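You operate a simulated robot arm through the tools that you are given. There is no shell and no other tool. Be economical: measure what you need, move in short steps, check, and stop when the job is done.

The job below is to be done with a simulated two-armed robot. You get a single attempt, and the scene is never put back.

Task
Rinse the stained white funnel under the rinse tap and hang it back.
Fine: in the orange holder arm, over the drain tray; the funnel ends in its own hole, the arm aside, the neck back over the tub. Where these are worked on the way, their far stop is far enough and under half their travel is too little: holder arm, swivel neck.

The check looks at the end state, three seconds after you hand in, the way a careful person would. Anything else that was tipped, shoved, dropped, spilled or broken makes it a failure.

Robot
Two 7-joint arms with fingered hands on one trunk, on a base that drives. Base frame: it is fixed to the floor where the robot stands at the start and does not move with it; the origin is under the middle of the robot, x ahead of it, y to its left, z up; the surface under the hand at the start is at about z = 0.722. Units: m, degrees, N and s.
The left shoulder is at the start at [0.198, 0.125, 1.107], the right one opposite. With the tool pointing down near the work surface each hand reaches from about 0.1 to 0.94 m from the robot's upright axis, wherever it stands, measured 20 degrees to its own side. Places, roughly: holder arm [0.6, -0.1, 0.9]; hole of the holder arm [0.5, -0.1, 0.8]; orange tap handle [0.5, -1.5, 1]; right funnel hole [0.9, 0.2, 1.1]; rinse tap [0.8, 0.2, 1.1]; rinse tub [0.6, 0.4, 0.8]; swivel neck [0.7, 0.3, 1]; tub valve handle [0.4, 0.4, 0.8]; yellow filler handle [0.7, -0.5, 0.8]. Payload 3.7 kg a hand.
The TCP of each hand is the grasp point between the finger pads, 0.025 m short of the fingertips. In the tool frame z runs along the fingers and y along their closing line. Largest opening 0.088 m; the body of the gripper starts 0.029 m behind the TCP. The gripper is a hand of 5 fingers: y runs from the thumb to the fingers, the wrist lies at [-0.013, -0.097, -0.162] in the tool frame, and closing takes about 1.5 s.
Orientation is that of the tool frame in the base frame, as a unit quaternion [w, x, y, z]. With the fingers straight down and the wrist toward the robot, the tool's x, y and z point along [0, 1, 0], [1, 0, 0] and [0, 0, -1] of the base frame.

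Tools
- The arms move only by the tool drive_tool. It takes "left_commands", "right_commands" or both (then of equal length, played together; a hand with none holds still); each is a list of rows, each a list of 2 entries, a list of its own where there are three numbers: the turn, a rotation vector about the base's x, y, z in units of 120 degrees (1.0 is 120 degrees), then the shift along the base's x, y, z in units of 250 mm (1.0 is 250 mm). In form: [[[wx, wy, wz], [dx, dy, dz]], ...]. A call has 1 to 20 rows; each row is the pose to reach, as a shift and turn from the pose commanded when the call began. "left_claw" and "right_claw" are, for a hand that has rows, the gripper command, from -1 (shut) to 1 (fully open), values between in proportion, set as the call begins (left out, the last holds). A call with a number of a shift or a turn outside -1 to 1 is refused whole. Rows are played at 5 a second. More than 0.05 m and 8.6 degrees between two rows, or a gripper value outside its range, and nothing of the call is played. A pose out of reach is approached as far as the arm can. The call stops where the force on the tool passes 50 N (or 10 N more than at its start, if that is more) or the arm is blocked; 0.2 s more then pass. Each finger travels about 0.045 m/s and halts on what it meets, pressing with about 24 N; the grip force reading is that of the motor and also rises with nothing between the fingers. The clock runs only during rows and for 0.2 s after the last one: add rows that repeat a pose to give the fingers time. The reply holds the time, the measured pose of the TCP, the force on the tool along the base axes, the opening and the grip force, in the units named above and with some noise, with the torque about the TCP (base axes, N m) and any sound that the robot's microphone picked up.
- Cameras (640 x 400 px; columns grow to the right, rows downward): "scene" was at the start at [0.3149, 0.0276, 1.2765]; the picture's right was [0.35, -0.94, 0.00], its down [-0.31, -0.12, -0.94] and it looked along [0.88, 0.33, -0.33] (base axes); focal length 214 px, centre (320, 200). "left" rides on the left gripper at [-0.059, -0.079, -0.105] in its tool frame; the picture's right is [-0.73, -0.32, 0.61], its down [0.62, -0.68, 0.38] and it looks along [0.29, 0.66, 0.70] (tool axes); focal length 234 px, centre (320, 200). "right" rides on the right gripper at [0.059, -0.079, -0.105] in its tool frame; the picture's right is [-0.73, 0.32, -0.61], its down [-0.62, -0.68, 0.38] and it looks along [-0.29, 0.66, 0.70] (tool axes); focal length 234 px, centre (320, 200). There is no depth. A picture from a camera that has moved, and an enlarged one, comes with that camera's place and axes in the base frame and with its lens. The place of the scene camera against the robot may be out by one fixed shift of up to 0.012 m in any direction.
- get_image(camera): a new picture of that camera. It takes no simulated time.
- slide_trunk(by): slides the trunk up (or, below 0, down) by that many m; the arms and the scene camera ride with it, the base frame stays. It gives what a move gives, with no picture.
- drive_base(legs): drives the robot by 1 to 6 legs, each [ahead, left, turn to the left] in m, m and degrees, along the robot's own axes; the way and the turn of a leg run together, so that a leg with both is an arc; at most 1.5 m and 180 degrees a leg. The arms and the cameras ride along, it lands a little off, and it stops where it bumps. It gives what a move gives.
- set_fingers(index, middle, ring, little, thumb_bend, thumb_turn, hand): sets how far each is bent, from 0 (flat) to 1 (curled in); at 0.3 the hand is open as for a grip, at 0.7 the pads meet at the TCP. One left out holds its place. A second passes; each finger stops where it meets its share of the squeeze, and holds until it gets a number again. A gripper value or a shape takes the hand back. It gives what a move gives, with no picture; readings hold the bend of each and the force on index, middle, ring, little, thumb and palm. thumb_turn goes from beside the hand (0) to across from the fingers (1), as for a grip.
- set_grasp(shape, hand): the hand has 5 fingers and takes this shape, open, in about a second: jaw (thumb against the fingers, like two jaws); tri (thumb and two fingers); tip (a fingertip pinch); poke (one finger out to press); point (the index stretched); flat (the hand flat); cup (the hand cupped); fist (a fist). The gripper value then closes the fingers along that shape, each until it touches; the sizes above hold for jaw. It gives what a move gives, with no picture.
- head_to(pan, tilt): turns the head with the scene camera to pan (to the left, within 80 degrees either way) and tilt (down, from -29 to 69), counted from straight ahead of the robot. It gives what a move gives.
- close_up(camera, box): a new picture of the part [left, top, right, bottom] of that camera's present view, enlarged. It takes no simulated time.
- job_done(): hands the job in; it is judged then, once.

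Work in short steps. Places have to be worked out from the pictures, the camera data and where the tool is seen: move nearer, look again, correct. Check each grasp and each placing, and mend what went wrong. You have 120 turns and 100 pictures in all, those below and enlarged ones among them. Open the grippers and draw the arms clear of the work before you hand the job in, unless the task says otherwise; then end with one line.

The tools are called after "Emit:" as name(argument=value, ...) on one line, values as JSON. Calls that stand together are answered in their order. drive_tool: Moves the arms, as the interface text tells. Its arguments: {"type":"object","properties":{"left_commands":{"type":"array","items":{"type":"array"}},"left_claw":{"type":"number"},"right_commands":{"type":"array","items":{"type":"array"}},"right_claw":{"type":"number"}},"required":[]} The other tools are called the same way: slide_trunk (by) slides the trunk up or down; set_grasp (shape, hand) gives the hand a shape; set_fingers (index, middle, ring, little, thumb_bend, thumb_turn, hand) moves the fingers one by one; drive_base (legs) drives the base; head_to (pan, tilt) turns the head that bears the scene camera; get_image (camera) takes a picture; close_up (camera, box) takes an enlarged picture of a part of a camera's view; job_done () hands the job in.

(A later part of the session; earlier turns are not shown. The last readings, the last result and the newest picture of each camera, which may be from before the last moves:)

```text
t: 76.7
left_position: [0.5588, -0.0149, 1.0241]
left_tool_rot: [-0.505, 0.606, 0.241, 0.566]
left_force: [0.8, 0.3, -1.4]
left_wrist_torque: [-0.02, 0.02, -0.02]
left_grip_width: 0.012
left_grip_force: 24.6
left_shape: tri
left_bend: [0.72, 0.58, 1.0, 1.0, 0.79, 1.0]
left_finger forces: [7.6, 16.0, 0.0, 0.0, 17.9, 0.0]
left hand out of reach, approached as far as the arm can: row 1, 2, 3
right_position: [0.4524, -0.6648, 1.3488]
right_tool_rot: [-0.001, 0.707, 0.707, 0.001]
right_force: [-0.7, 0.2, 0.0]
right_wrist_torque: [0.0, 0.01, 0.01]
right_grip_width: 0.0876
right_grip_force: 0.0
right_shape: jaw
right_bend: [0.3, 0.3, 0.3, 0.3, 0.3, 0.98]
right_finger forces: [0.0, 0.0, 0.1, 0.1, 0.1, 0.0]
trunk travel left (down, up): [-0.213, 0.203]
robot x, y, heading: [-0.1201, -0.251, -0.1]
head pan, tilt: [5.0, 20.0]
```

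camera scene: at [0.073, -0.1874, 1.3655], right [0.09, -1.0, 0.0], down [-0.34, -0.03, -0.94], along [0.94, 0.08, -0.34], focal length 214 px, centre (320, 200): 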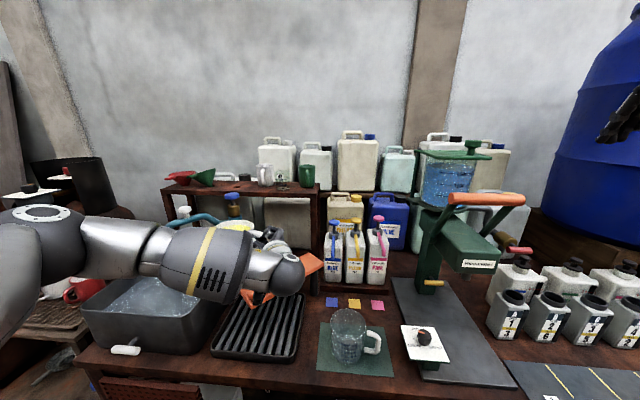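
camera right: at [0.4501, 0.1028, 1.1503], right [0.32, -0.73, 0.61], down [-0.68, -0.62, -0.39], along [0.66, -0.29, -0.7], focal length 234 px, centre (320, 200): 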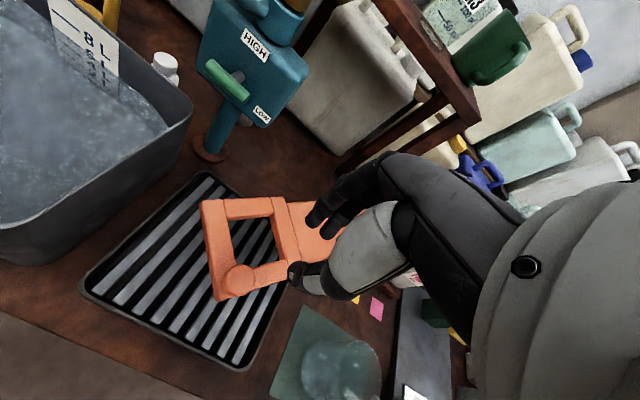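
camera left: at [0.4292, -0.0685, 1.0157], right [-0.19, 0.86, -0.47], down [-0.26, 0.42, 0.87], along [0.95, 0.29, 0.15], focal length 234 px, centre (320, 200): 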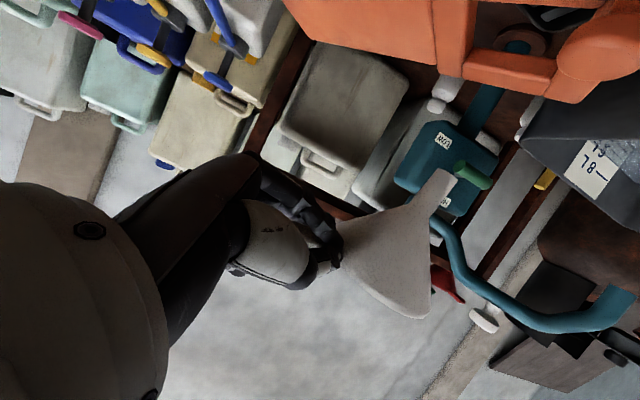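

Lowering is limited by the high trunk; I slide the trunk down 0.06 m (hand rides down to ~0.965, spout still above the frame).

Emit:
slide_trunk(by=-0.06)

Emit:
get_image(camera="scene")

```text
t: 77.7
left_position: [0.5596, -0.0147, 0.9665]
left_tool_rot: [-0.506, 0.604, 0.24, 0.567]
left_force: [0.0, 0.4, 0.0]
left_wrist_torque: [-0.02, 0.01, -0.02]
left_grip_width: 0.0118
left_grip_force: 24.6
left_shape: tri
left_bend: [0.72, 0.58, 1.0, 1.0, 0.79, 1.0]
left_finger forces: [7.5, 16.1, 0.0, 0.0, 18.0, 0.0]
right_position: [0.4502, -0.6636, 1.2918]
right_tool_rot: [0.0, 0.708, 0.706, 0.003]
right_force: [-0.4, 0.7, 0.8]
right_wrist_torque: [-0.01, 0.01, -0.02]
right_grip_width: 0.0878
right_grip_force: 0.1
right_shape: jaw
right_bend: [0.3, 0.3, 0.3, 0.3, 0.3, 0.98]
right_finger forces: [0.1, 0.0, 0.0, 0.0, 0.0, 0.0]
trunk travel left (down, up): [-0.153, 0.263]
robot x, y, heading: [-0.1197, -0.2455, -0.1]
head pan, tilt: [5.0, 20.0]
```

```text
22 pictures are left
camera scene: at [0.1765, -0.2473, 1.2997], right [0.09, -1.0, 0.0], down [-0.34, -0.03, -0.94], along [0.94, 0.08, -0.34], focal length 214 px, centre (320, 200)
```

scene: 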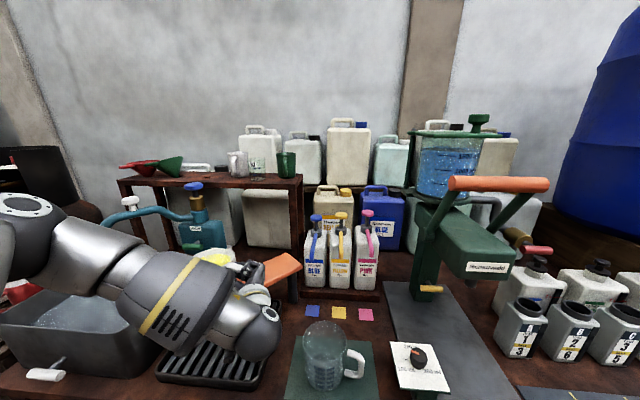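

The forearm slopes up and clears the tub. I check spout vs. hole with the left camera before entering.

Emit:
get_image(camera="left")

```text
21 pictures are left
camera left: at [0.432, -0.0613, 0.9222], right [-0.19, 0.86, -0.47], down [-0.27, 0.42, 0.87], along [0.95, 0.29, 0.15], focal length 234 px, centre (320, 200)
```

left: 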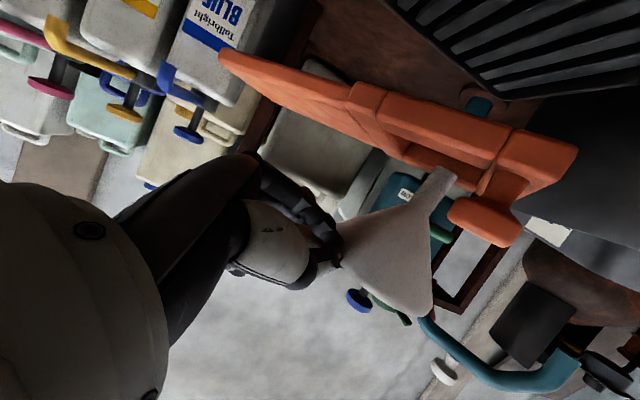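

Spout is ~1.2 cm too far left (+y). I shift by (−5, −12) mm.

Emit:
drive_tool(left_commands=[[[0, 0, 0], [-0.01, -0.025, 0]], [[0, 0, 0], [-0.02, -0.048, 0]]])

```text
t: 78.3
left_position: [0.5572, -0.0281, 0.965]
left_tool_rot: [-0.507, 0.605, 0.241, 0.565]
left_force: [-0.3, 0.5, 0.3]
left_wrist_torque: [-0.08, 0.03, 0.02]
left_grip_width: 0.0119
left_grip_force: 23.9
left_shape: tri
left_bend: [0.72, 0.57, 1.0, 1.0, 0.79, 1.0]
left_finger forces: [7.5, 16.0, 0.0, 0.0, 17.9, 0.0]
right_position: [0.4541, -0.6639, 1.2896]
right_tool_rot: [0.001, 0.707, 0.708, 0.002]
right_force: [0.2, -1.2, -0.4]
right_wrist_torque: [-0.02, -0.02, -0.01]
right_grip_width: 0.0877
right_grip_force: 0.0
right_shape: jaw
right_bend: [0.3, 0.3, 0.3, 0.3, 0.3, 0.98]
right_finger forces: [0.0, 0.0, 0.0, 0.0, 0.2, 0.0]
trunk travel left (down, up): [-0.153, 0.263]
robot x, y, heading: [-0.1181, -0.2521, -0.3]
head pan, tilt: [5.0, 20.0]
```

Reached. Now I lower 4.5 cm in small rows, watching the force.

Emit:
drive_tool(left_commands=[[[0, 0, 0], [0, 0, -0.05]], [[0, 0, 0], [0, 0, -0.1]], [[0, 0, 0], [0, 0, -0.15]], [[0, 0, 0], [0, 0, -0.18]]])

Emit:
get_image(camera="left")

```text
t: 79.3
left_position: [0.5579, -0.0277, 0.9191]
left_tool_rot: [-0.505, 0.605, 0.239, 0.566]
left_force: [-0.6, -0.9, -0.1]
left_wrist_torque: [-0.02, 0.01, 0.03]
left_grip_width: 0.0118
left_grip_force: 24.1
left_shape: tri
left_bend: [0.73, 0.57, 1.0, 1.0, 0.79, 1.0]
left_finger forces: [7.5, 16.1, 0.0, 0.0, 18.1, 0.0]
right_position: [0.4525, -0.6644, 1.2884]
right_tool_rot: [-0.001, 0.707, 0.707, 0.0]
right_force: [0.3, 0.4, -1.5]
right_wrist_torque: [-0.02, -0.03, -0.02]
right_grip_width: 0.0877
right_grip_force: 0.1
right_shape: jaw
right_bend: [0.3, 0.3, 0.3, 0.3, 0.3, 0.98]
right_finger forces: [0.0, 0.1, 0.1, 0.1, 0.0, 0.0]
trunk travel left (down, up): [-0.153, 0.263]
robot x, y, heading: [-0.1199, -0.2512, 0.1]
head pan, tilt: [5.0, 20.0]
```

```text
20 pictures are left
camera left: at [0.4288, -0.0736, 0.8753], right [-0.19, 0.86, -0.47], down [-0.27, 0.42, 0.87], along [0.95, 0.29, 0.15], focal length 234 px, centre (320, 200)
```

left: 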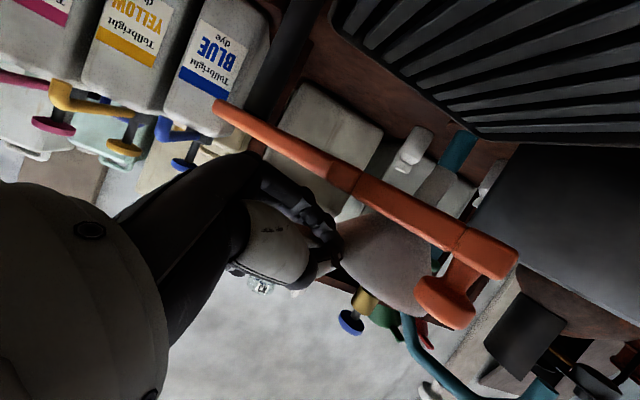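

The spout passes through the hole. I continue slowly until it seats.

Emit:
drive_tool(left_commands=[[[0, 0, 0], [0, 0, -0.03]], [[0, 0, 0], [0, 0, -0.06]], [[0, 0, 0], [0, 0, -0.09]]])

```text
t: 80.1
left_position: [0.5573, -0.0274, 0.8981]
left_tool_rot: [-0.506, 0.606, 0.239, 0.566]
left_force: [0.9, -0.3, 0.5]
left_wrist_torque: [0.06, 0.01, -0.03]
left_grip_width: 0.0121
left_grip_force: 24.1
left_shape: tri
left_bend: [0.73, 0.57, 1.0, 1.0, 0.79, 1.0]
left_finger forces: [5.8, 16.3, 0.1, 0.1, 18.7, 0.1]
right_position: [0.4533, -0.6649, 1.2892]
right_tool_rot: [0.001, 0.707, 0.707, 0.001]
right_force: [0.1, -0.6, 1.1]
right_wrist_torque: [0.01, -0.03, 0.01]
right_grip_width: 0.0877
right_grip_force: 0.1
right_shape: jaw
right_bend: [0.3, 0.3, 0.3, 0.3, 0.3, 0.98]
right_finger forces: [0.1, 0.1, 0.0, 0.0, 0.0, 0.0]
trunk travel left (down, up): [-0.153, 0.263]
robot x, y, heading: [-0.1235, -0.2518, -0.1]
head pan, tilt: [5.0, 20.0]
```

Slight contact shows. Another 8 mm, then open.

Emit:
drive_tool(left_commands=[[[0, 0, 0], [0, 0, -0.016]], [[0, 0, 0], [0, 0, -0.032]]])

Emit:
get_image(camera="left")

```text
t: 80.7
left_position: [0.5552, -0.0254, 0.8932]
left_tool_rot: [-0.505, 0.605, 0.238, 0.568]
left_force: [1.0, -5.0, 7.7]
left_wrist_torque: [0.14, -0.06, -0.13]
left_grip_width: 0.0122
left_grip_force: 23.6
left_shape: tri
left_bend: [0.73, 0.57, 1.0, 1.0, 0.79, 1.0]
left_finger forces: [12.7, 18.2, 0.0, 0.0, 18.9, 0.0]
left hand out of reach, approached as far as the arm can: row 1, 2
right_position: [0.4516, -0.6662, 1.2896]
right_tool_rot: [0.0, 0.707, 0.707, 0.002]
right_force: [0.6, 0.3, 0.0]
right_wrist_torque: [0.0, -0.01, -0.04]
right_grip_width: 0.0876
right_grip_force: 0.0
right_shape: jaw
right_bend: [0.3, 0.3, 0.3, 0.3, 0.3, 0.98]
right_finger forces: [0.0, 0.0, 0.0, 0.1, 0.0, 0.0]
trunk travel left (down, up): [-0.153, 0.263]
robot x, y, heading: [-0.1201, -0.2491, 0.0]
head pan, tilt: [5.0, 20.0]
```

```text
19 pictures are left
camera left: at [0.4275, -0.0705, 0.8492], right [-0.18, 0.86, -0.47], down [-0.27, 0.42, 0.87], along [0.95, 0.28, 0.15], focal length 234 px, centre (320, 200)
```

left: 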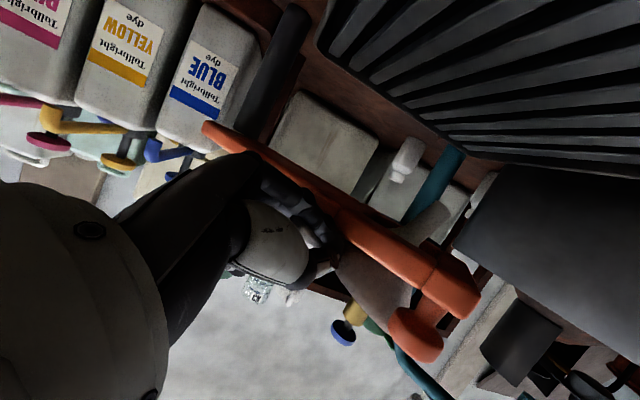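

Seated with light contact. I open partly and withdraw along the tab's direction.

Emit:
drive_tool(left_commands=[[[0, 0, 0], [0, 0, 0.0]], [[0, 0, 0], [0, 0, 0.01]], [[0, 0, 0], [0, 0, 0.01]], [[0, 0, 0], [0, 0, 0.01]], [[0, 0, 0], [-0.01, -0.04, 0.01]], [[0, 0, 0], [-0.035, -0.1, 0.01]], [[0, 0, 0], [-0.08, -0.2, 0.01]], [[0, 0, 0], [-0.14, -0.32, 0.03]]], left_claw=-0.15)

Emit:
get_image(camera="scene")

```text
t: 82.5
left_position: [0.5167, -0.05, 0.9249]
left_tool_rot: [-0.505, 0.606, 0.239, 0.566]
left_force: [0.2, -0.6, -0.7]
left_wrist_torque: [-0.01, 0.0, 0.0]
left_grip_width: 0.0373
left_grip_force: 0.0
left_shape: tri
left_bend: [0.74, 0.48, 0.99, 0.99, 0.72, 1.0]
left_finger forces: [0.1, 0.0, 0.0, 0.1, 0.0, 0.0]
left hand out of reach, approached as far as the arm can: row 5, 6, 7, 8
right_position: [0.4534, -0.6643, 1.2886]
right_tool_rot: [0.0, 0.707, 0.707, 0.002]
right_force: [1.2, 0.0, 0.4]
right_wrist_torque: [0.01, 0.0, 0.0]
right_grip_width: 0.088
right_grip_force: 0.0
right_shape: jaw
right_bend: [0.3, 0.3, 0.3, 0.3, 0.3, 0.98]
right_finger forces: [0.1, 0.0, 0.1, 0.0, 0.0, 0.1]
trunk travel left (down, up): [-0.153, 0.263]
robot x, y, heading: [-0.125, -0.2489, -0.2]
head pan, tilt: [5.0, 20.0]
```

```text
18 pictures are left
camera scene: at [0.1785, -0.2474, 1.2989], right [0.09, -1.0, 0.0], down [-0.34, -0.03, -0.94], along [0.94, 0.08, -0.34], focal length 214 px, centre (320, 200)
```

scene: 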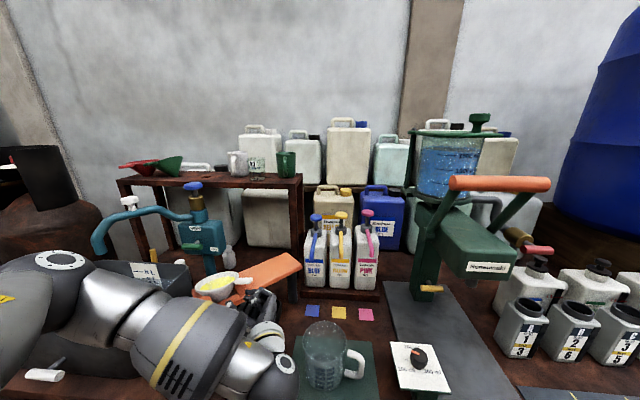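

The funnel sits in the holder, still stained. I back off 0.15 m, then raise the left arm.

Emit:
drive_base(legs=[[-0.15, 0, 0]])

Emit:
drive_tool(left_commands=[[[0, 0, -0.06], [0, 0.05, 0.16]], [[0, 0, -0.12], [0, 0.1, 0.32]], [[0, 0, -0.18], [0, 0.15, 0.48]], [[0, 0, -0.24], [0, 0.2, 0.64]], [[0, 0, -0.3], [0, 0.25, 0.78]], [[0, 0, -0.36], [0, 0.3, 0.9]], [[0, 0, -0.42], [0, 0.4, 0.96]], [[0, 0, -0.48], [0, 0.5, 1.0]]])

```text
t: 83.8
left_position: [0.368, -0.0501, 0.9231]
left_tool_rot: [-0.507, 0.606, 0.239, 0.565]
left_force: [0.2, 0.2, -0.2]
left_wrist_torque: [-0.01, 0.0, 0.01]
left_grip_width: 0.0372
left_grip_force: 0.1
left_shape: tri
left_bend: [0.74, 0.48, 0.99, 0.99, 0.72, 1.0]
left_finger forces: [0.1, 0.1, 0.0, 0.0, 0.0, 0.1]
right_position: [0.3051, -0.6643, 1.2894]
right_tool_rot: [0.0, 0.707, 0.707, 0.001]
right_force: [0.2, -0.3, 0.1]
right_wrist_torque: [0.03, 0.0, 0.01]
right_grip_width: 0.0878
right_grip_force: 0.1
right_shape: jaw
right_bend: [0.3, 0.3, 0.3, 0.3, 0.3, 0.98]
right_finger forces: [0.0, 0.0, 0.0, 0.1, 0.0, 0.1]
trunk travel left (down, up): [-0.153, 0.263]
robot x, y, heading: [-0.2702, -0.2502, 0.0]
head pan, tilt: [5.0, 20.0]
```

```text
t: 85.6
left_position: [0.3634, 0.0719, 1.1792]
left_tool_rot: [-0.171, 0.643, -0.083, 0.742]
left_force: [-1.5, -0.9, 0.2]
left_wrist_torque: [0.05, 0.05, 0.05]
left_grip_width: 0.0374
left_grip_force: 0.1
left_shape: tri
left_bend: [0.74, 0.48, 0.99, 0.99, 0.72, 1.0]
left_finger forces: [0.0, 0.1, 0.0, 0.0, 0.1, 0.0]
right_position: [0.301, -0.6655, 1.2912]
right_tool_rot: [0.001, 0.707, 0.707, 0.004]
right_force: [0.7, -0.1, 1.1]
right_wrist_torque: [0.01, -0.06, -0.02]
right_grip_width: 0.0879
right_grip_force: 0.1
right_shape: jaw
right_bend: [0.3, 0.3, 0.3, 0.3, 0.3, 0.98]
right_finger forces: [0.1, 0.0, 0.0, 0.0, 0.0, 0.1]
trunk travel left (down, up): [-0.153, 0.263]
robot x, y, heading: [-0.2689, -0.2485, 0.0]
head pan, tilt: [5.0, 20.0]
```

Next: swing the neck over the funnel with the right hand (white knob ≈[0.658,0.302,1.11]). I park the left hand higher and left, then drive to about x=0, y=0.1.

Emit:
drive_tool(left_commands=[[[0, 0, 0], [-0.03, 0.14, 0.1]], [[0, 0, 0], [-0.06, 0.28, 0.2]], [[0, 0, 0], [-0.1, 0.42, 0.3]], [[0, 0, 0], [-0.14, 0.56, 0.4]], [[0, 0, 0], [-0.18, 0.7, 0.5]], [[0, 0, 0], [-0.2, 0.84, 0.6]]])

Emit:
drive_base(legs=[[0, 0.35, 0], [0.26, 0, 0]])

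Emit:
drive_tool(right_commands=[[[0, 0, 0], [0, 0.18, 0]], [[0, 0, 0], [0, 0.36, 0]], [[0, 0, 0], [0, 0.54, 0]], [[0, 0, 0], [0, 0.72, 0]], [[0, 0, 0], [0, 0.9, 0]], [[0, 0, 0], [0, 1, 0]]])

Emit:
drive_tool(right_commands=[[[0, 0, 0], [0.03, 0.18, 0]], [[0, 0, 0], [0.06, 0.36, 0]], [[0, 0, 0], [0.1, 0.54, 0]], [[0, 0, 0], [0.14, 0.72, 0]], [[0, 0, 0], [0.18, 0.9, 0]], [[0, 0, 0], [0.22, 1, 0]]])

```text
t: 87.0
left_position: [0.3194, 0.2876, 1.3257]
left_tool_rot: [-0.17, 0.647, -0.081, 0.739]
left_force: [-0.1, 1.1, 0.1]
left_wrist_torque: [-0.01, -0.02, 0.02]
left_grip_width: 0.0374
left_grip_force: 0.2
left_shape: tri
left_bend: [0.74, 0.48, 0.99, 0.99, 0.72, 1.0]
left_finger forces: [0.0, 0.1, 0.0, 0.0, 0.0, 0.0]
right_position: [0.3059, -0.6631, 1.2891]
right_tool_rot: [-0.001, 0.707, 0.707, 0.001]
right_force: [0.6, -0.1, -1.0]
right_wrist_torque: [0.01, 0.0, -0.01]
right_grip_width: 0.088
right_grip_force: 0.1
right_shape: jaw
right_bend: [0.3, 0.3, 0.3, 0.3, 0.3, 0.98]
right_finger forces: [0.0, 0.1, 0.0, 0.0, 0.0, 0.0]
trunk travel left (down, up): [-0.153, 0.263]
robot x, y, heading: [-0.2679, -0.2504, -0.1]
head pan, tilt: [5.0, 20.0]
```

```text
t: 92.1
left_position: [0.5863, 0.6286, 1.325]
left_tool_rot: [-0.167, 0.646, -0.085, 0.74]
left_force: [-0.7, -0.7, -0.1]
left_wrist_torque: [0.03, 0.0, -0.02]
left_grip_width: 0.0371
left_grip_force: 0.0
left_shape: tri
left_bend: [0.74, 0.48, 0.99, 0.99, 0.72, 1.0]
left_finger forces: [0.0, 0.0, 0.0, 0.0, 0.1, 0.0]
right_position: [0.5635, -0.321, 1.2877]
right_tool_rot: [-0.001, 0.709, 0.705, 0.001]
right_force: [-0.6, 0.7, -0.2]
right_wrist_torque: [-0.01, 0.0, -0.01]
right_grip_width: 0.088
right_grip_force: 0.2
right_shape: jaw
right_bend: [0.3, 0.3, 0.3, 0.3, 0.3, 0.98]
right_finger forces: [0.1, 0.0, 0.1, 0.0, 0.0, 0.0]
trunk travel left (down, up): [-0.153, 0.263]
robot x, y, heading: [-0.0068, 0.0988, -0.4]
head pan, tilt: [5.0, 20.0]
```

```text
t: 93.5
left_position: [0.5863, 0.6283, 1.3254]
left_tool_rot: [-0.167, 0.646, -0.086, 0.74]
left_force: [0.3, -0.1, -0.3]
left_wrist_torque: [-0.02, 0.0, 0.03]
left_grip_width: 0.0374
left_grip_force: 0.1
left_shape: tri
left_bend: [0.74, 0.48, 0.99, 0.99, 0.72, 1.0]
left_finger forces: [0.0, 0.1, 0.0, 0.0, 0.0, 0.0]
right_position: [0.5607, -0.0699, 1.288]
right_tool_rot: [0.0, 0.71, 0.704, 0.001]
right_force: [-0.8, 1.4, 0.6]
right_wrist_torque: [-0.01, 0.03, 0.01]
right_grip_width: 0.088
right_grip_force: 0.0
right_shape: jaw
right_bend: [0.3, 0.3, 0.3, 0.3, 0.3, 0.98]
right_finger forces: [0.0, 0.1, 0.0, 0.1, 0.0, 0.1]
trunk travel left (down, up): [-0.153, 0.263]
robot x, y, heading: [-0.0089, 0.0966, -0.3]
head pan, tilt: [5.0, 20.0]
```

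```text
t: 94.9
left_position: [0.5856, 0.6277, 1.3257]
left_tool_rot: [-0.167, 0.645, -0.085, 0.741]
left_force: [0.3, -0.2, 0.3]
left_wrist_torque: [0.0, 0.0, 0.02]
left_grip_width: 0.0375
left_grip_force: 0.0
left_shape: tri
left_bend: [0.74, 0.48, 0.99, 0.99, 0.72, 1.0]
left_finger forces: [0.1, 0.0, 0.0, 0.0, 0.0, 0.1]
right_position: [0.6183, 0.1804, 1.2887]
right_tool_rot: [0.0, 0.71, 0.704, 0.001]
right_force: [0.2, -0.9, -0.6]
right_wrist_torque: [0.03, 0.03, -0.01]
right_grip_width: 0.0877
right_grip_force: 0.0
right_shape: jaw
right_bend: [0.3, 0.3, 0.3, 0.3, 0.3, 0.98]
right_finger forces: [0.0, 0.0, 0.0, 0.0, 0.0, 0.0]
trunk travel left (down, up): [-0.153, 0.263]
robot x, y, heading: [-0.0072, 0.0997, -0.9]
head pan, tilt: [5.0, 20.0]
```

I continue to just above the white knob and look with the right camera.

Emit:
drive_tool(right_commands=[[[0, 0, 0], [0.05, 0.16, -0.08]], [[0, 0, 0], [0.1, 0.32, -0.16]], [[0, 0, 0], [0.14, 0.48, -0.24]], [[0, 0, 0], [0.148, 0.48, -0.34]]])

Emit:
get_image(camera="right")

```text
t: 95.9
left_position: [0.5876, 0.6269, 1.3252]
left_tool_rot: [-0.168, 0.646, -0.086, 0.74]
left_force: [0.1, -0.1, 0.8]
left_wrist_torque: [-0.01, -0.01, 0.01]
left_grip_width: 0.0373
left_grip_force: 0.1
left_shape: tri
left_bend: [0.74, 0.48, 0.99, 0.99, 0.72, 1.0]
left_finger forces: [0.0, 0.1, 0.0, 0.0, 0.0, 0.0]
right_position: [0.6549, 0.2997, 1.2017]
right_tool_rot: [-0.001, 0.71, 0.704, 0.001]
right_force: [0.5, 0.8, 0.6]
right_wrist_torque: [0.01, -0.04, -0.04]
right_grip_width: 0.0876
right_grip_force: 0.0
right_shape: jaw
right_bend: [0.3, 0.3, 0.3, 0.3, 0.3, 0.98]
right_finger forces: [0.0, 0.0, 0.0, 0.0, 0.0, 0.0]
trunk travel left (down, up): [-0.153, 0.263]
robot x, y, heading: [-0.0076, 0.0963, -0.8]
head pan, tilt: [5.0, 20.0]
```

```text
17 pictures are left
camera right: at [0.5755, 0.3581, 1.3063], right [0.32, -0.73, 0.6], down [-0.69, -0.62, -0.39], along [0.65, -0.29, -0.7], focal length 234 px, centre (320, 200)
```

right: 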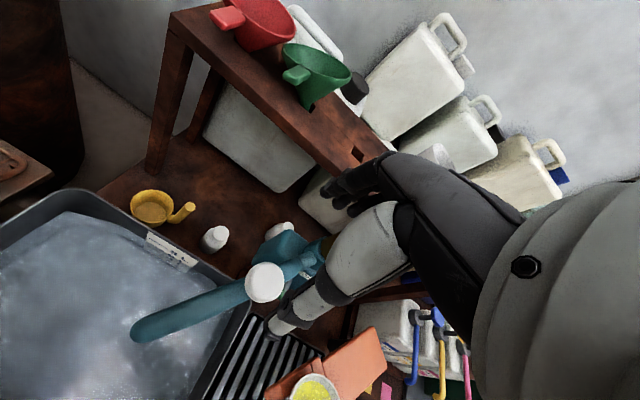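

Knob at ≈[0.639,0.292]. I descend onto it and close.

Emit:
drive_tool(right_commands=[[[0, 0, 0], [-0.064, -0.03, -0.1]], [[0, 0, 0], [-0.064, -0.03, -0.22]], [[0, 0, 0], [-0.064, -0.03, -0.33]]])

Emit:
drive_tool(right_commands=[[[0, 0, 0], [0, 0, 0]], [[0, 0, 0], [0, 0, 0]], [[0, 0, 0], [0, 0, 0]], [[0, 0, 0], [0, 0, 0]], [[0, 0, 0], [0, 0, 0]], [[0, 0, 0], [0, 0, 0]], [[0, 0, 0], [0, 0, 0]]], right_claw=-0.8)

```text
t: 96.7
left_position: [0.587, 0.6275, 1.3249]
left_tool_rot: [-0.167, 0.646, -0.086, 0.74]
left_force: [-0.5, -0.5, 0.8]
left_wrist_torque: [-0.01, -0.01, -0.01]
left_grip_width: 0.0373
left_grip_force: 0.0
left_shape: tri
left_bend: [0.74, 0.48, 0.99, 0.99, 0.72, 1.0]
left_finger forces: [0.0, 0.1, 0.0, 0.1, 0.0, 0.0]
right_position: [0.6391, 0.2934, 1.1188]
right_tool_rot: [0.0, 0.71, 0.704, 0.002]
right_force: [1.3, -0.1, 0.0]
right_wrist_torque: [-0.02, -0.01, 0.0]
right_grip_width: 0.0879
right_grip_force: 0.0
right_shape: jaw
right_bend: [0.3, 0.3, 0.3, 0.3, 0.3, 0.98]
right_finger forces: [0.1, 0.1, 0.0, 0.0, 0.1, 0.0]
trunk travel left (down, up): [-0.153, 0.263]
robot x, y, heading: [-0.0069, 0.0962, -0.3]
head pan, tilt: [5.0, 20.0]
```

```text
t: 98.3
left_position: [0.5868, 0.6286, 1.3268]
left_tool_rot: [-0.167, 0.646, -0.086, 0.74]
left_force: [-0.3, 0.7, 0.1]
left_wrist_torque: [0.03, 0.01, 0.02]
left_grip_width: 0.0375
left_grip_force: 0.1
left_shape: tri
left_bend: [0.74, 0.48, 0.99, 0.99, 0.72, 1.0]
left_finger forces: [0.0, 0.0, 0.1, 0.0, 0.0, 0.1]
right_position: [0.6393, 0.2942, 1.119]
right_tool_rot: [0.0, 0.71, 0.705, 0.001]
right_force: [3.0, -1.3, -1.5]
right_wrist_torque: [-0.04, -0.06, 0.02]
right_grip_width: 0.0212
right_grip_force: 23.5
right_shape: jaw
right_bend: [0.74, 0.49, 0.5, 0.56, 0.76, 1.0]
right_finger forces: [8.6, 8.7, 5.1, 0.0, 17.0, 0.1]
trunk travel left (down, up): [-0.153, 0.263]
robot x, y, heading: [-0.0094, 0.0959, -0.9]
head pan, tilt: [5.0, 20.0]
```

Gripped. I swing the neck along its arc (pivot [0.8,0.195], r≈0.19) toward the funnel.

Emit:
drive_tool(right_commands=[[[0, 0, 0], [-0.048, -0.092, 0]], [[0, 0, 0], [-0.084, -0.192, 0]], [[0, 0, 0], [-0.105, -0.296, 0]], [[0, 0, 0], [-0.112, -0.401, 0]]])

Emit:
drive_tool(right_commands=[[[0, 0, 0], [0.008, -0.105, 0]], [[0, 0, 0], [0.031, -0.208, 0]], [[0, 0, 0], [0.068, -0.307, 0]], [[0, 0, 0], [0.129, -0.418, 0]]])

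Emit:
get_image(camera="right")

```text
t: 99.3
left_position: [0.5874, 0.6285, 1.3245]
left_tool_rot: [-0.167, 0.647, -0.085, 0.739]
left_force: [-0.7, 0.2, 0.6]
left_wrist_torque: [-0.01, 0.0, 0.03]
left_grip_width: 0.0379
left_grip_force: 0.0
left_shape: tri
left_bend: [0.74, 0.48, 0.99, 0.99, 0.72, 1.0]
left_finger forces: [0.0, 0.1, 0.0, 0.0, 0.1, 0.0]
right_position: [0.6138, 0.1901, 1.1197]
right_tool_rot: [0.0, 0.71, 0.704, 0.001]
right_force: [7.7, 1.1, 1.7]
right_wrist_torque: [-0.04, -0.14, 0.19]
right_grip_width: 0.0164
right_grip_force: 24.1
right_shape: jaw
right_bend: [0.75, 0.57, 0.48, 0.54, 0.83, 1.0]
right_finger forces: [0.1, 1.3, 3.8, 3.9, 0.0, 0.0]
trunk travel left (down, up): [-0.153, 0.263]
robot x, y, heading: [-0.0049, 0.0978, -0.7]
head pan, tilt: [5.0, 20.0]
```

```text
t: 100.3
left_position: [0.5821, 0.6339, 1.3257]
left_tool_rot: [-0.167, 0.646, -0.083, 0.741]
left_force: [-0.2, -0.8, 0.6]
left_wrist_torque: [0.03, 0.0, 0.06]
left_grip_width: 0.0373
left_grip_force: 0.0
left_shape: tri
left_bend: [0.74, 0.48, 0.99, 0.99, 0.72, 1.0]
left_finger forces: [0.0, 0.0, 0.1, 0.0, 0.0, 0.0]
right_position: [0.627, 0.1225, 1.1223]
right_tool_rot: [-0.009, 0.692, 0.722, 0.008]
right_force: [-6.4, 29.3, 5.4]
right_wrist_torque: [0.27, -0.04, 0.63]
right_grip_width: 0.0157
right_grip_force: 23.3
right_shape: jaw
right_bend: [0.75, 0.75, 0.32, 0.57, 0.83, 1.0]
right_finger forces: [0.1, 34.4, 2.6, 1.3, 0.0, 0.1]
trunk travel left (down, up): [-0.153, 0.263]
robot x, y, heading: [-0.0045, 0.0977, -0.3]
head pan, tilt: [5.0, 20.0]
stopped in row 4 (right hand): the force on the tool passed its limit at 60 N (the readings are from after the stop); the commanded pose is now the measured one
```

```text
16 pictures are left
camera right: at [0.5445, 0.1756, 1.228], right [0.35, -0.73, 0.59], down [-0.66, -0.64, -0.4], along [0.67, -0.25, -0.7], focal length 234 px, centre (320, 200)
```

right: 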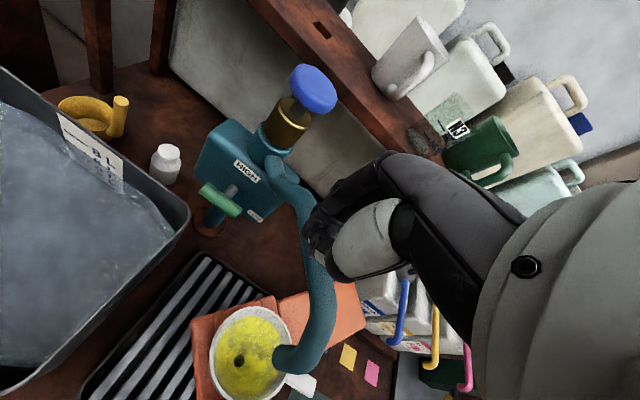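

The neck reached its far stop; its outlet (≈[0.586,0.038]) is over the funnel centre (≈[0.582,0.051]). I open the right hand and lift off.

Emit:
drive_tool(right_commands=[[[0, 0, 0], [0, 0.03, 0]], [[0, 0, 0], [0, 0.03, 0]], [[0, 0, 0], [0, 0.03, 0]], [[0, 0, 0], [0, 0.03, 0]], [[0, 0, 0], [0, 0.03, 0]], [[0, 0, 0], [0, 0.03, 0.15]], [[0, 0, 0], [0, 0.03, 0.32]], [[0, 0, 0], [0, 0.03, 0.48]]], right_claw=1)

Emit:
set_grasp(hand="right", shape="fist")

Emit:
get_image(camera="scene")

```text
t: 102.1
left_position: [0.5834, 0.6309, 1.3272]
left_tool_rot: [-0.168, 0.645, -0.084, 0.741]
left_force: [-0.5, -0.4, 0.6]
left_wrist_torque: [-0.05, 0.01, 0.0]
left_grip_width: 0.0374
left_grip_force: 0.0
left_shape: tri
left_bend: [0.74, 0.48, 0.99, 0.99, 0.72, 1.0]
left_finger forces: [0.0, 0.0, 0.1, 0.0, 0.0, 0.0]
right_position: [0.6262, 0.1235, 1.244]
right_tool_rot: [-0.006, 0.698, 0.716, 0.004]
right_force: [0.0, -0.4, 0.2]
right_wrist_torque: [0.01, 0.02, 0.05]
right_grip_width: 0.0874
right_grip_force: 0.1
right_shape: jaw
right_bend: [0.3, 0.3, 0.3, 0.3, 0.3, 0.98]
right_finger forces: [0.0, 0.0, 0.0, 0.1, 0.0, 0.1]
trunk travel left (down, up): [-0.153, 0.263]
robot x, y, heading: [-0.0057, 0.0968, -0.8]
head pan, tilt: [5.0, 20.0]
```

```text
t: 103.0
left_position: [0.584, 0.6305, 1.3265]
left_tool_rot: [-0.168, 0.646, -0.084, 0.74]
left_force: [0.3, 0.0, 0.1]
left_wrist_torque: [0.02, -0.03, -0.01]
left_grip_width: 0.0376
left_grip_force: 0.2
left_shape: tri
left_bend: [0.74, 0.48, 0.99, 0.99, 0.72, 1.0]
left_finger forces: [0.0, 0.0, 0.0, 0.0, 0.1, 0.1]
right_position: [0.6292, 0.1225, 1.2433]
right_tool_rot: [-0.007, 0.698, 0.716, 0.004]
right_force: [0.8, -1.0, -0.8]
right_wrist_torque: [-0.01, 0.02, -0.02]
right_grip_width: 0.0
right_grip_force: 0.0
right_shape: fist
right_bend: [1.0, 1.0, 1.0, 1.0, 0.86, 0.85]
right_finger forces: [0.0, 0.0, 0.0, 0.1, 0.0, 0.1]
trunk travel left (down, up): [-0.153, 0.263]
robot x, y, heading: [-0.0077, 0.0958, -0.2]
head pan, tilt: [5.0, 20.0]
```

```text
15 pictures are left
camera scene: at [0.2911, 0.0995, 1.299], right [0.08, -1.0, 0.0], down [-0.34, -0.03, -0.94], along [0.94, 0.08, -0.34], focal length 214 px, centre (320, 200)
```

scene: 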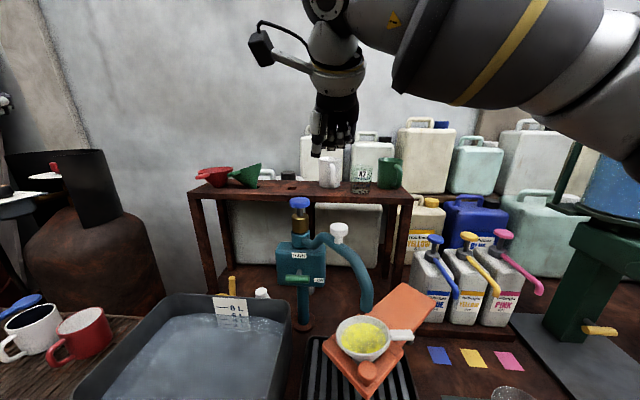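

All set: neck over the funnel, blue button at ≈[0.75,0.195,1.12]. I close the right hand's jaw as a blunt tip and move it above the blue button.

Emit:
set_grasp(hand="right", shape="jaw")

Emit:
drive_tool(right_commands=[[[0, 0, 0], [0.07, 0.04, 0]], [[0, 0, 0], [0.15, 0.09, 0]], [[0, 0, 0], [0.23, 0.14, 0]], [[0, 0, 0], [0.31, 0.19, 0]], [[0, 0, 0], [0.4, 0.24, 0]], [[0, 0, 0], [0.484, 0.29, -0.04]], [[0, 0, 0], [0.484, 0.29, -0.1]], [[0, 0, 0], [0.484, 0.29, -0.17]]], right_claw=-1)

Emit:
close_up(camera="scene", box=[220, 120, 380, 220])

```text
t: 103.9
left_position: [0.5832, 0.6292, 1.3268]
left_tool_rot: [-0.168, 0.646, -0.084, 0.74]
left_force: [0.6, -0.2, 0.2]
left_wrist_torque: [0.01, 0.01, -0.02]
left_grip_width: 0.0375
left_grip_force: 0.0
left_shape: tri
left_bend: [0.74, 0.48, 0.99, 0.99, 0.72, 1.0]
left_finger forces: [0.0, 0.0, 0.0, 0.1, 0.0, 0.0]
right_position: [0.6288, 0.1223, 1.2438]
right_tool_rot: [-0.007, 0.699, 0.716, 0.004]
right_force: [0.8, -0.4, 0.8]
right_wrist_torque: [-0.01, 0.0, -0.05]
right_grip_width: 0.0875
right_grip_force: 0.0
right_shape: jaw
right_bend: [0.3, 0.3, 0.3, 0.3, 0.3, 0.97]
right_finger forces: [0.1, 0.0, 0.1, 0.0, 0.1, 0.0]
trunk travel left (down, up): [-0.153, 0.263]
robot x, y, heading: [-0.0103, 0.0961, -0.4]
head pan, tilt: [5.0, 20.0]
```

```text
t: 105.7
left_position: [0.5844, 0.6307, 1.3249]
left_tool_rot: [-0.168, 0.645, -0.084, 0.74]
left_force: [0.0, -0.2, 0.1]
left_wrist_torque: [-0.02, 0.0, 0.0]
left_grip_width: 0.0372
left_grip_force: 0.0
left_shape: tri
left_bend: [0.74, 0.48, 0.99, 0.99, 0.72, 1.0]
left_finger forces: [0.0, 0.0, 0.0, 0.1, 0.1, 0.0]
right_position: [0.7515, 0.1928, 1.1968]
right_tool_rot: [-0.007, 0.698, 0.716, 0.004]
right_force: [-0.6, -0.2, -0.2]
right_wrist_torque: [0.03, -0.04, 0.01]
right_grip_width: 0.0
right_grip_force: 24.0
right_shape: jaw
right_bend: [0.7, 0.7, 0.7, 0.7, 0.38, 1.0]
right_finger forces: [0.1, 0.0, 0.0, 0.0, 0.1, 0.0]
trunk travel left (down, up): [-0.153, 0.263]
robot x, y, heading: [-0.0089, 0.0951, -0.1]
head pan, tilt: [5.0, 20.0]
```

```text
4.00 times, centred on (300, 170) of scene
camera zoom: at [0.2916, 0.0998, 1.2987], right [0.08, -1.0, 0.0], down [-0.34, -0.03, -0.94], along [0.94, 0.08, -0.34], focal length 858 px, centre (400, 320)
```

zoom: 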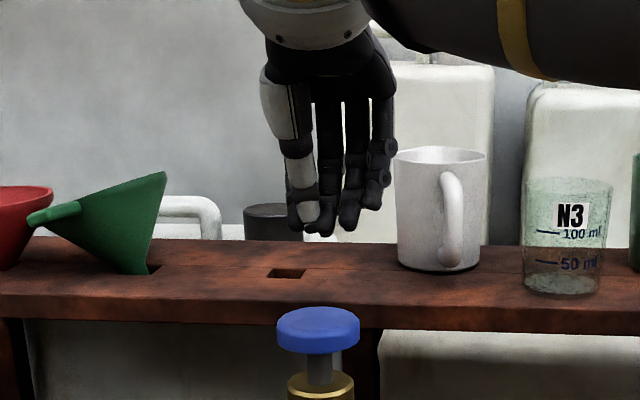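

Aligned above the button. I press down in small steps; the force limit guards it.

Emit:
drive_tool(right_commands=[[[0, 0, 0], [0, 0.004, -0.08]], [[0, 0, 0], [0, 0.004, -0.15]], [[0, 0, 0], [0, 0.004, -0.19]], [[0, 0, 0], [0, 0.004, -0.23]], [[0, 0, 0], [0, 0.004, -0.26]], [[0, 0, 0], [0, 0.004, -0.29]]])

Emit:
get_image(camera="scene")

```text
t: 107.1
left_position: [0.5835, 0.6302, 1.3274]
left_tool_rot: [-0.168, 0.645, -0.084, 0.74]
left_force: [-0.2, 0.7, 0.2]
left_wrist_torque: [0.0, 0.0, -0.02]
left_grip_width: 0.0375
left_grip_force: 0.0
left_shape: tri
left_bend: [0.74, 0.48, 0.99, 0.99, 0.72, 1.0]
left_finger forces: [0.0, 0.0, 0.0, 0.0, 0.0, 0.0]
right_position: [0.7485, 0.1955, 1.1274]
right_tool_rot: [-0.006, 0.699, 0.715, 0.006]
right_force: [3.3, 0.3, 9.6]
right_wrist_torque: [-0.06, -0.06, 0.02]
right_grip_width: 0.0
right_grip_force: 23.9
right_shape: jaw
right_bend: [0.7, 0.7, 0.7, 0.7, 0.38, 1.0]
right_finger forces: [0.0, 19.6, 0.0, 0.0, 0.0, 0.0]
trunk travel left (down, up): [-0.153, 0.263]
robot x, y, heading: [-0.0073, 0.0998, -0.3]
head pan, tilt: [5.0, 20.0]
```

```text
13 pictures are left
camera scene: at [0.2902, 0.0995, 1.2994], right [0.08, -1.0, 0.0], down [-0.34, -0.03, -0.94], along [0.94, 0.08, -0.34], focal length 214 px, centre (320, 200)
```

scene: 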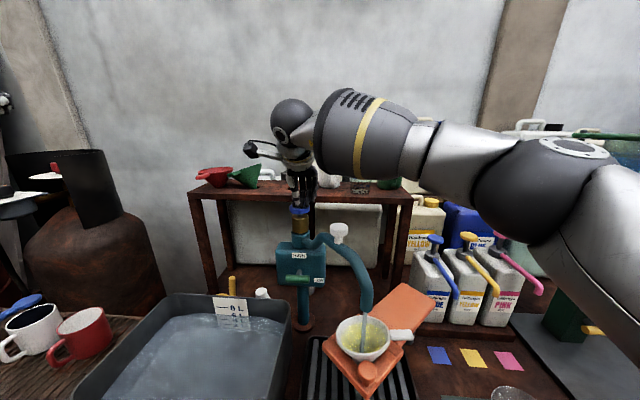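

Water runs into the funnel and the stain is fading. I hold the button for several more seconds.

Emit:
drive_tool(right_commands=[[[0, 0, 0], [0, 0, -0.01]], [[0, 0, 0], [0, 0, -0.01]], [[0, 0, 0], [0, 0, -0.01]], [[0, 0, 0], [0, 0, -0.01]], [[0, 0, 0], [0, 0, -0.01]], [[0, 0, 0], [0, 0, -0.01]], [[0, 0, 0], [0, 0, -0.01]], [[0, 0, 0], [0, 0, -0.01]], [[0, 0, 0], [0, 0, -0.01]], [[0, 0, 0], [0, 0, -0.01]], [[0, 0, 0], [0, 0, -0.01]], [[0, 0, 0], [0, 0, -0.01]], [[0, 0, 0], [0, 0, -0.01]], [[0, 0, 0], [0, 0, -0.01]], [[0, 0, 0], [0, 0, -0.01]], [[0, 0, 0], [0, 0, -0.01]], [[0, 0, 0], [0, 0, -0.01]], [[0, 0, 0], [0, 0, -0.01]], [[0, 0, 0], [0, 0, -0.01]], [[0, 0, 0], [0, 0, -0.01]]])

Emit:
close_up(camera="scene", box=[280, 270, 440, 370])

```text
t: 111.3
left_position: [0.5819, 0.63, 1.3284]
left_tool_rot: [-0.168, 0.645, -0.085, 0.74]
left_force: [0.4, -0.2, 0.3]
left_wrist_torque: [-0.05, -0.01, 0.01]
left_grip_width: 0.0376
left_grip_force: 0.1
left_shape: tri
left_bend: [0.74, 0.48, 0.99, 0.99, 0.72, 1.0]
left_finger forces: [0.0, 0.0, 0.1, 0.0, 0.1, 0.1]
right_position: [0.7483, 0.1952, 1.1251]
right_tool_rot: [-0.004, 0.698, 0.716, 0.006]
right_force: [7.5, 0.8, 26.4]
right_wrist_torque: [0.03, -0.28, 0.01]
right_grip_width: 0.0
right_grip_force: 24.2
right_shape: jaw
right_bend: [0.7, 0.7, 0.7, 0.7, 0.38, 1.0]
right_finger forces: [26.7, 20.7, 0.1, 0.0, 0.1, 0.1]
trunk travel left (down, up): [-0.153, 0.263]
robot x, y, heading: [-0.0091, 0.1002, -0.4]
head pan, tilt: [5.0, 20.0]
```

```text
4.00 times, centred on (360, 320) of scene
camera zoom: at [0.2892, 0.0993, 1.2995], right [0.08, -1.0, 0.0], down [-0.34, -0.03, -0.94], along [0.94, 0.08, -0.34], focal length 858 px, centre (160, -280)
```

zoom: 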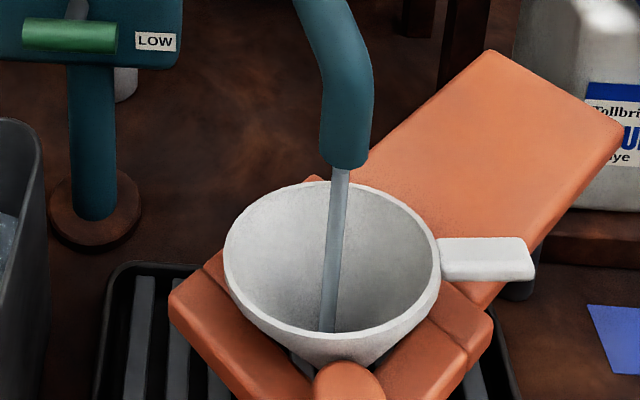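

The funnel is clean. I release the button, lift off, open the hand and move above the white neck knob for the return swing.

Emit:
drive_tool(right_commands=[[[0, 0, 0], [0, 0, 0.12]], [[0, 0, 0], [0, 0, 0.24]], [[0, 0, 0], [-0.04, -0.03, 0.36]], [[0, 0, 0], [-0.15, -0.11, 0.36]], [[0, 0, 0], [-0.26, -0.19, 0.36]], [[0, 0, 0], [-0.37, -0.27, 0.36]], [[0, 0, 0], [-0.45, -0.345, 0.36]]])

Emit:
drive_tool(right_commands=[[[0, 0, 0], [0, 0, 0]], [[0, 0, 0], [0, 0, 0]], [[0, 0, 0], [0, 0, 0]], [[0, 0, 0], [0, 0, 0]], [[0, 0, 0], [0, 0, 0]], [[0, 0, 0], [0, 0, 0]]], right_claw=1)

Emit:
get_image(camera="right")

```text
t: 112.9
left_position: [0.5847, 0.6302, 1.3269]
left_tool_rot: [-0.168, 0.646, -0.084, 0.74]
left_force: [-0.6, -0.1, -0.2]
left_wrist_torque: [0.0, -0.01, -0.01]
left_grip_width: 0.0378
left_grip_force: 0.1
left_shape: tri
left_bend: [0.74, 0.48, 0.99, 0.99, 0.72, 1.0]
left_finger forces: [0.0, 0.1, 0.0, 0.0, 0.1, 0.0]
right_position: [0.6343, 0.1072, 1.2141]
right_tool_rot: [-0.006, 0.698, 0.716, 0.004]
right_force: [-0.3, 0.1, 0.1]
right_wrist_torque: [0.02, -0.01, 0.0]
right_grip_width: 0.0
right_grip_force: 23.8
right_shape: jaw
right_bend: [0.7, 0.7, 0.7, 0.7, 0.39, 1.0]
right_finger forces: [0.1, 0.1, 0.1, 0.0, 0.1, 0.0]
trunk travel left (down, up): [-0.153, 0.263]
robot x, y, heading: [-0.0074, 0.0997, -0.2]
head pan, tilt: [5.0, 20.0]
```

```text
t: 114.3
left_position: [0.5839, 0.6303, 1.3264]
left_tool_rot: [-0.168, 0.645, -0.084, 0.741]
left_force: [0.4, 0.7, 0.2]
left_wrist_torque: [0.02, 0.01, 0.02]
left_grip_width: 0.0375
left_grip_force: 0.0
left_shape: tri
left_bend: [0.74, 0.48, 0.99, 0.99, 0.72, 1.0]
left_finger forces: [0.1, 0.0, 0.0, 0.0, 0.0, 0.0]
right_position: [0.6367, 0.1076, 1.2136]
right_tool_rot: [-0.007, 0.699, 0.715, 0.004]
right_force: [-0.2, -0.1, -0.3]
right_wrist_torque: [0.01, 0.05, 0.01]
right_grip_width: 0.0876
right_grip_force: 0.1
right_shape: jaw
right_bend: [0.3, 0.3, 0.3, 0.3, 0.3, 0.98]
right_finger forces: [0.0, 0.1, 0.0, 0.0, 0.0, 0.0]
trunk travel left (down, up): [-0.153, 0.263]
robot x, y, heading: [-0.0048, 0.0989, -0.3]
head pan, tilt: [5.0, 20.0]
```

```text
11 pictures are left
camera right: at [0.5555, 0.1632, 1.3195], right [0.34, -0.73, 0.59], down [-0.67, -0.63, -0.39], along [0.66, -0.26, -0.7], focal length 234 px, centre (320, 200)
```

right: 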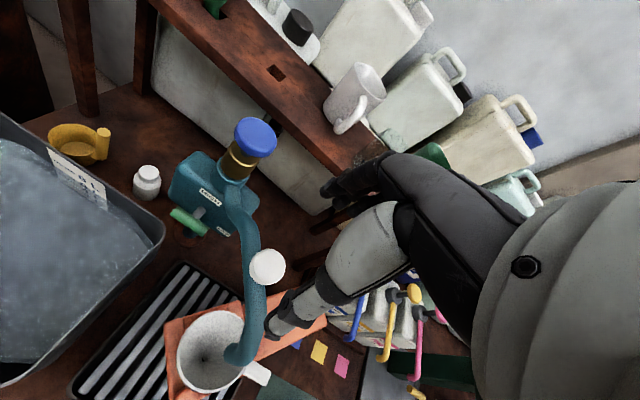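

Water stopped and the funnel is white. Knob is at ≈[0.640,0.104]; I descend, grip it, and swing back.

Emit:
drive_tool(right_commands=[[[0, 0, 0], [0.014, -0.014, -0.12]], [[0, 0, 0], [0.014, -0.014, -0.25]], [[0, 0, 0], [0.014, -0.014, -0.38]]])

Emit:
drive_tool(right_commands=[[[0, 0, 0], [0, 0, 0]], [[0, 0, 0], [0, 0, 0]], [[0, 0, 0], [0, 0, 0]], [[0, 0, 0], [0, 0, 0]], [[0, 0, 0], [0, 0, 0]], [[0, 0, 0], [0, 0, 0]], [[0, 0, 0], [0, 0, 0]]], right_claw=-0.8)

Emit:
drive_tool(right_commands=[[[0, 0, 0], [-0.044, 0.072, 0]], [[0, 0, 0], [-0.076, 0.148, 0]], [[0, 0, 0], [-0.097, 0.23, 0]], [[0, 0, 0], [-0.108, 0.312, 0]], [[0, 0, 0], [-0.106, 0.396, 0]], [[0, 0, 0], [-0.093, 0.48, 0]], [[0, 0, 0], [-0.068, 0.56, 0]], [[0, 0, 0], [-0.033, 0.636, 0]], [[0, 0, 0], [0.012, 0.704, 0]], [[0, 0, 0], [0.053, 0.76, 0]]])

Emit:
get_image(camera="scene")

```text
t: 115.1
left_position: [0.5853, 0.6303, 1.3252]
left_tool_rot: [-0.169, 0.646, -0.084, 0.74]
left_force: [0.3, 0.2, 0.0]
left_wrist_torque: [-0.04, 0.0, 0.03]
left_grip_width: 0.0373
left_grip_force: 0.2
left_shape: tri
left_bend: [0.74, 0.48, 0.99, 0.99, 0.72, 1.0]
left_finger forces: [0.0, 0.0, 0.0, 0.0, 0.1, 0.0]
right_position: [0.6417, 0.1061, 1.1173]
right_tool_rot: [-0.007, 0.699, 0.716, 0.005]
right_force: [0.5, -0.4, -1.0]
right_wrist_torque: [-0.02, 0.0, -0.01]
right_grip_width: 0.0878
right_grip_force: 0.0
right_shape: jaw
right_bend: [0.3, 0.3, 0.3, 0.3, 0.3, 0.98]
right_finger forces: [0.1, 0.0, 0.0, 0.0, 0.1, 0.0]
trunk travel left (down, up): [-0.153, 0.263]
robot x, y, heading: [-0.0035, 0.0949, -0.3]
head pan, tilt: [5.0, 20.0]
```

```text
t: 116.7
left_position: [0.585, 0.6312, 1.3263]
left_tool_rot: [-0.168, 0.646, -0.084, 0.74]
left_force: [0.4, 0.0, 0.0]
left_wrist_torque: [0.01, 0.01, 0.0]
left_grip_width: 0.0373
left_grip_force: 0.0
left_shape: tri
left_bend: [0.74, 0.48, 0.99, 0.99, 0.72, 1.0]
left_finger forces: [0.1, 0.0, 0.0, 0.1, 0.0, 0.0]
right_position: [0.642, 0.1066, 1.1194]
right_tool_rot: [-0.006, 0.698, 0.716, 0.004]
right_force: [3.5, 3.6, -0.5]
right_wrist_torque: [0.07, -0.08, 0.15]
right_grip_width: 0.0244
right_grip_force: 23.3
right_shape: jaw
right_bend: [0.74, 0.5, 0.57, 0.56, 0.75, 1.0]
right_finger forces: [11.4, 8.6, 2.8, 0.0, 19.4, 0.1]
trunk travel left (down, up): [-0.153, 0.263]
robot x, y, heading: [-0.0041, 0.097, -0.4]
head pan, tilt: [5.0, 20.0]
```

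```text
t: 118.9
left_position: [0.5844, 0.6306, 1.3255]
left_tool_rot: [-0.169, 0.646, -0.084, 0.74]
left_force: [-0.2, 0.3, -1.2]
left_wrist_torque: [0.04, 0.01, -0.01]
left_grip_width: 0.0374
left_grip_force: 0.1
left_shape: tri
left_bend: [0.74, 0.48, 0.99, 0.99, 0.72, 1.0]
left_finger forces: [0.0, 0.0, 0.0, 0.1, 0.0, 0.0]
right_position: [0.6542, 0.2952, 1.1166]
right_tool_rot: [-0.007, 0.698, 0.716, 0.005]
right_force: [-0.2, -0.3, -0.1]
right_wrist_torque: [0.0, 0.01, 0.03]
right_grip_width: 0.018
right_grip_force: 24.0
right_shape: jaw
right_bend: [0.75, 0.75, 0.61, 0.56, 0.86, 1.0]
right_finger forces: [0.1, 0.0, 0.0, 0.0, 0.0, 0.1]
trunk travel left (down, up): [-0.153, 0.263]
robot x, y, heading: [-0.0065, 0.0974, -0.3]
head pan, tilt: [5.0, 20.0]
```

```text
10 pictures are left
camera scene: at [0.2911, 0.1, 1.299], right [0.08, -1.0, 0.0], down [-0.34, -0.03, -0.94], along [0.94, 0.08, -0.34], focal length 214 px, centre (320, 200)
```

scene: 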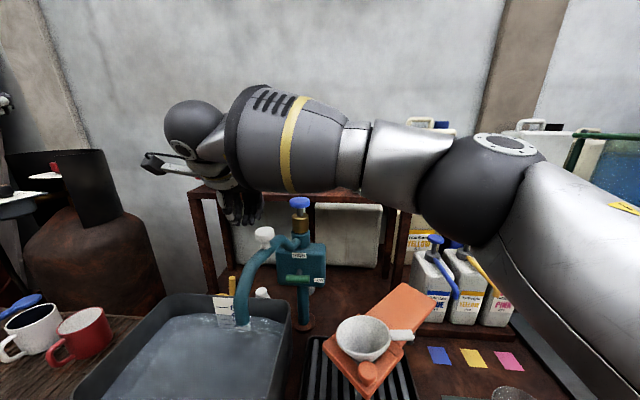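

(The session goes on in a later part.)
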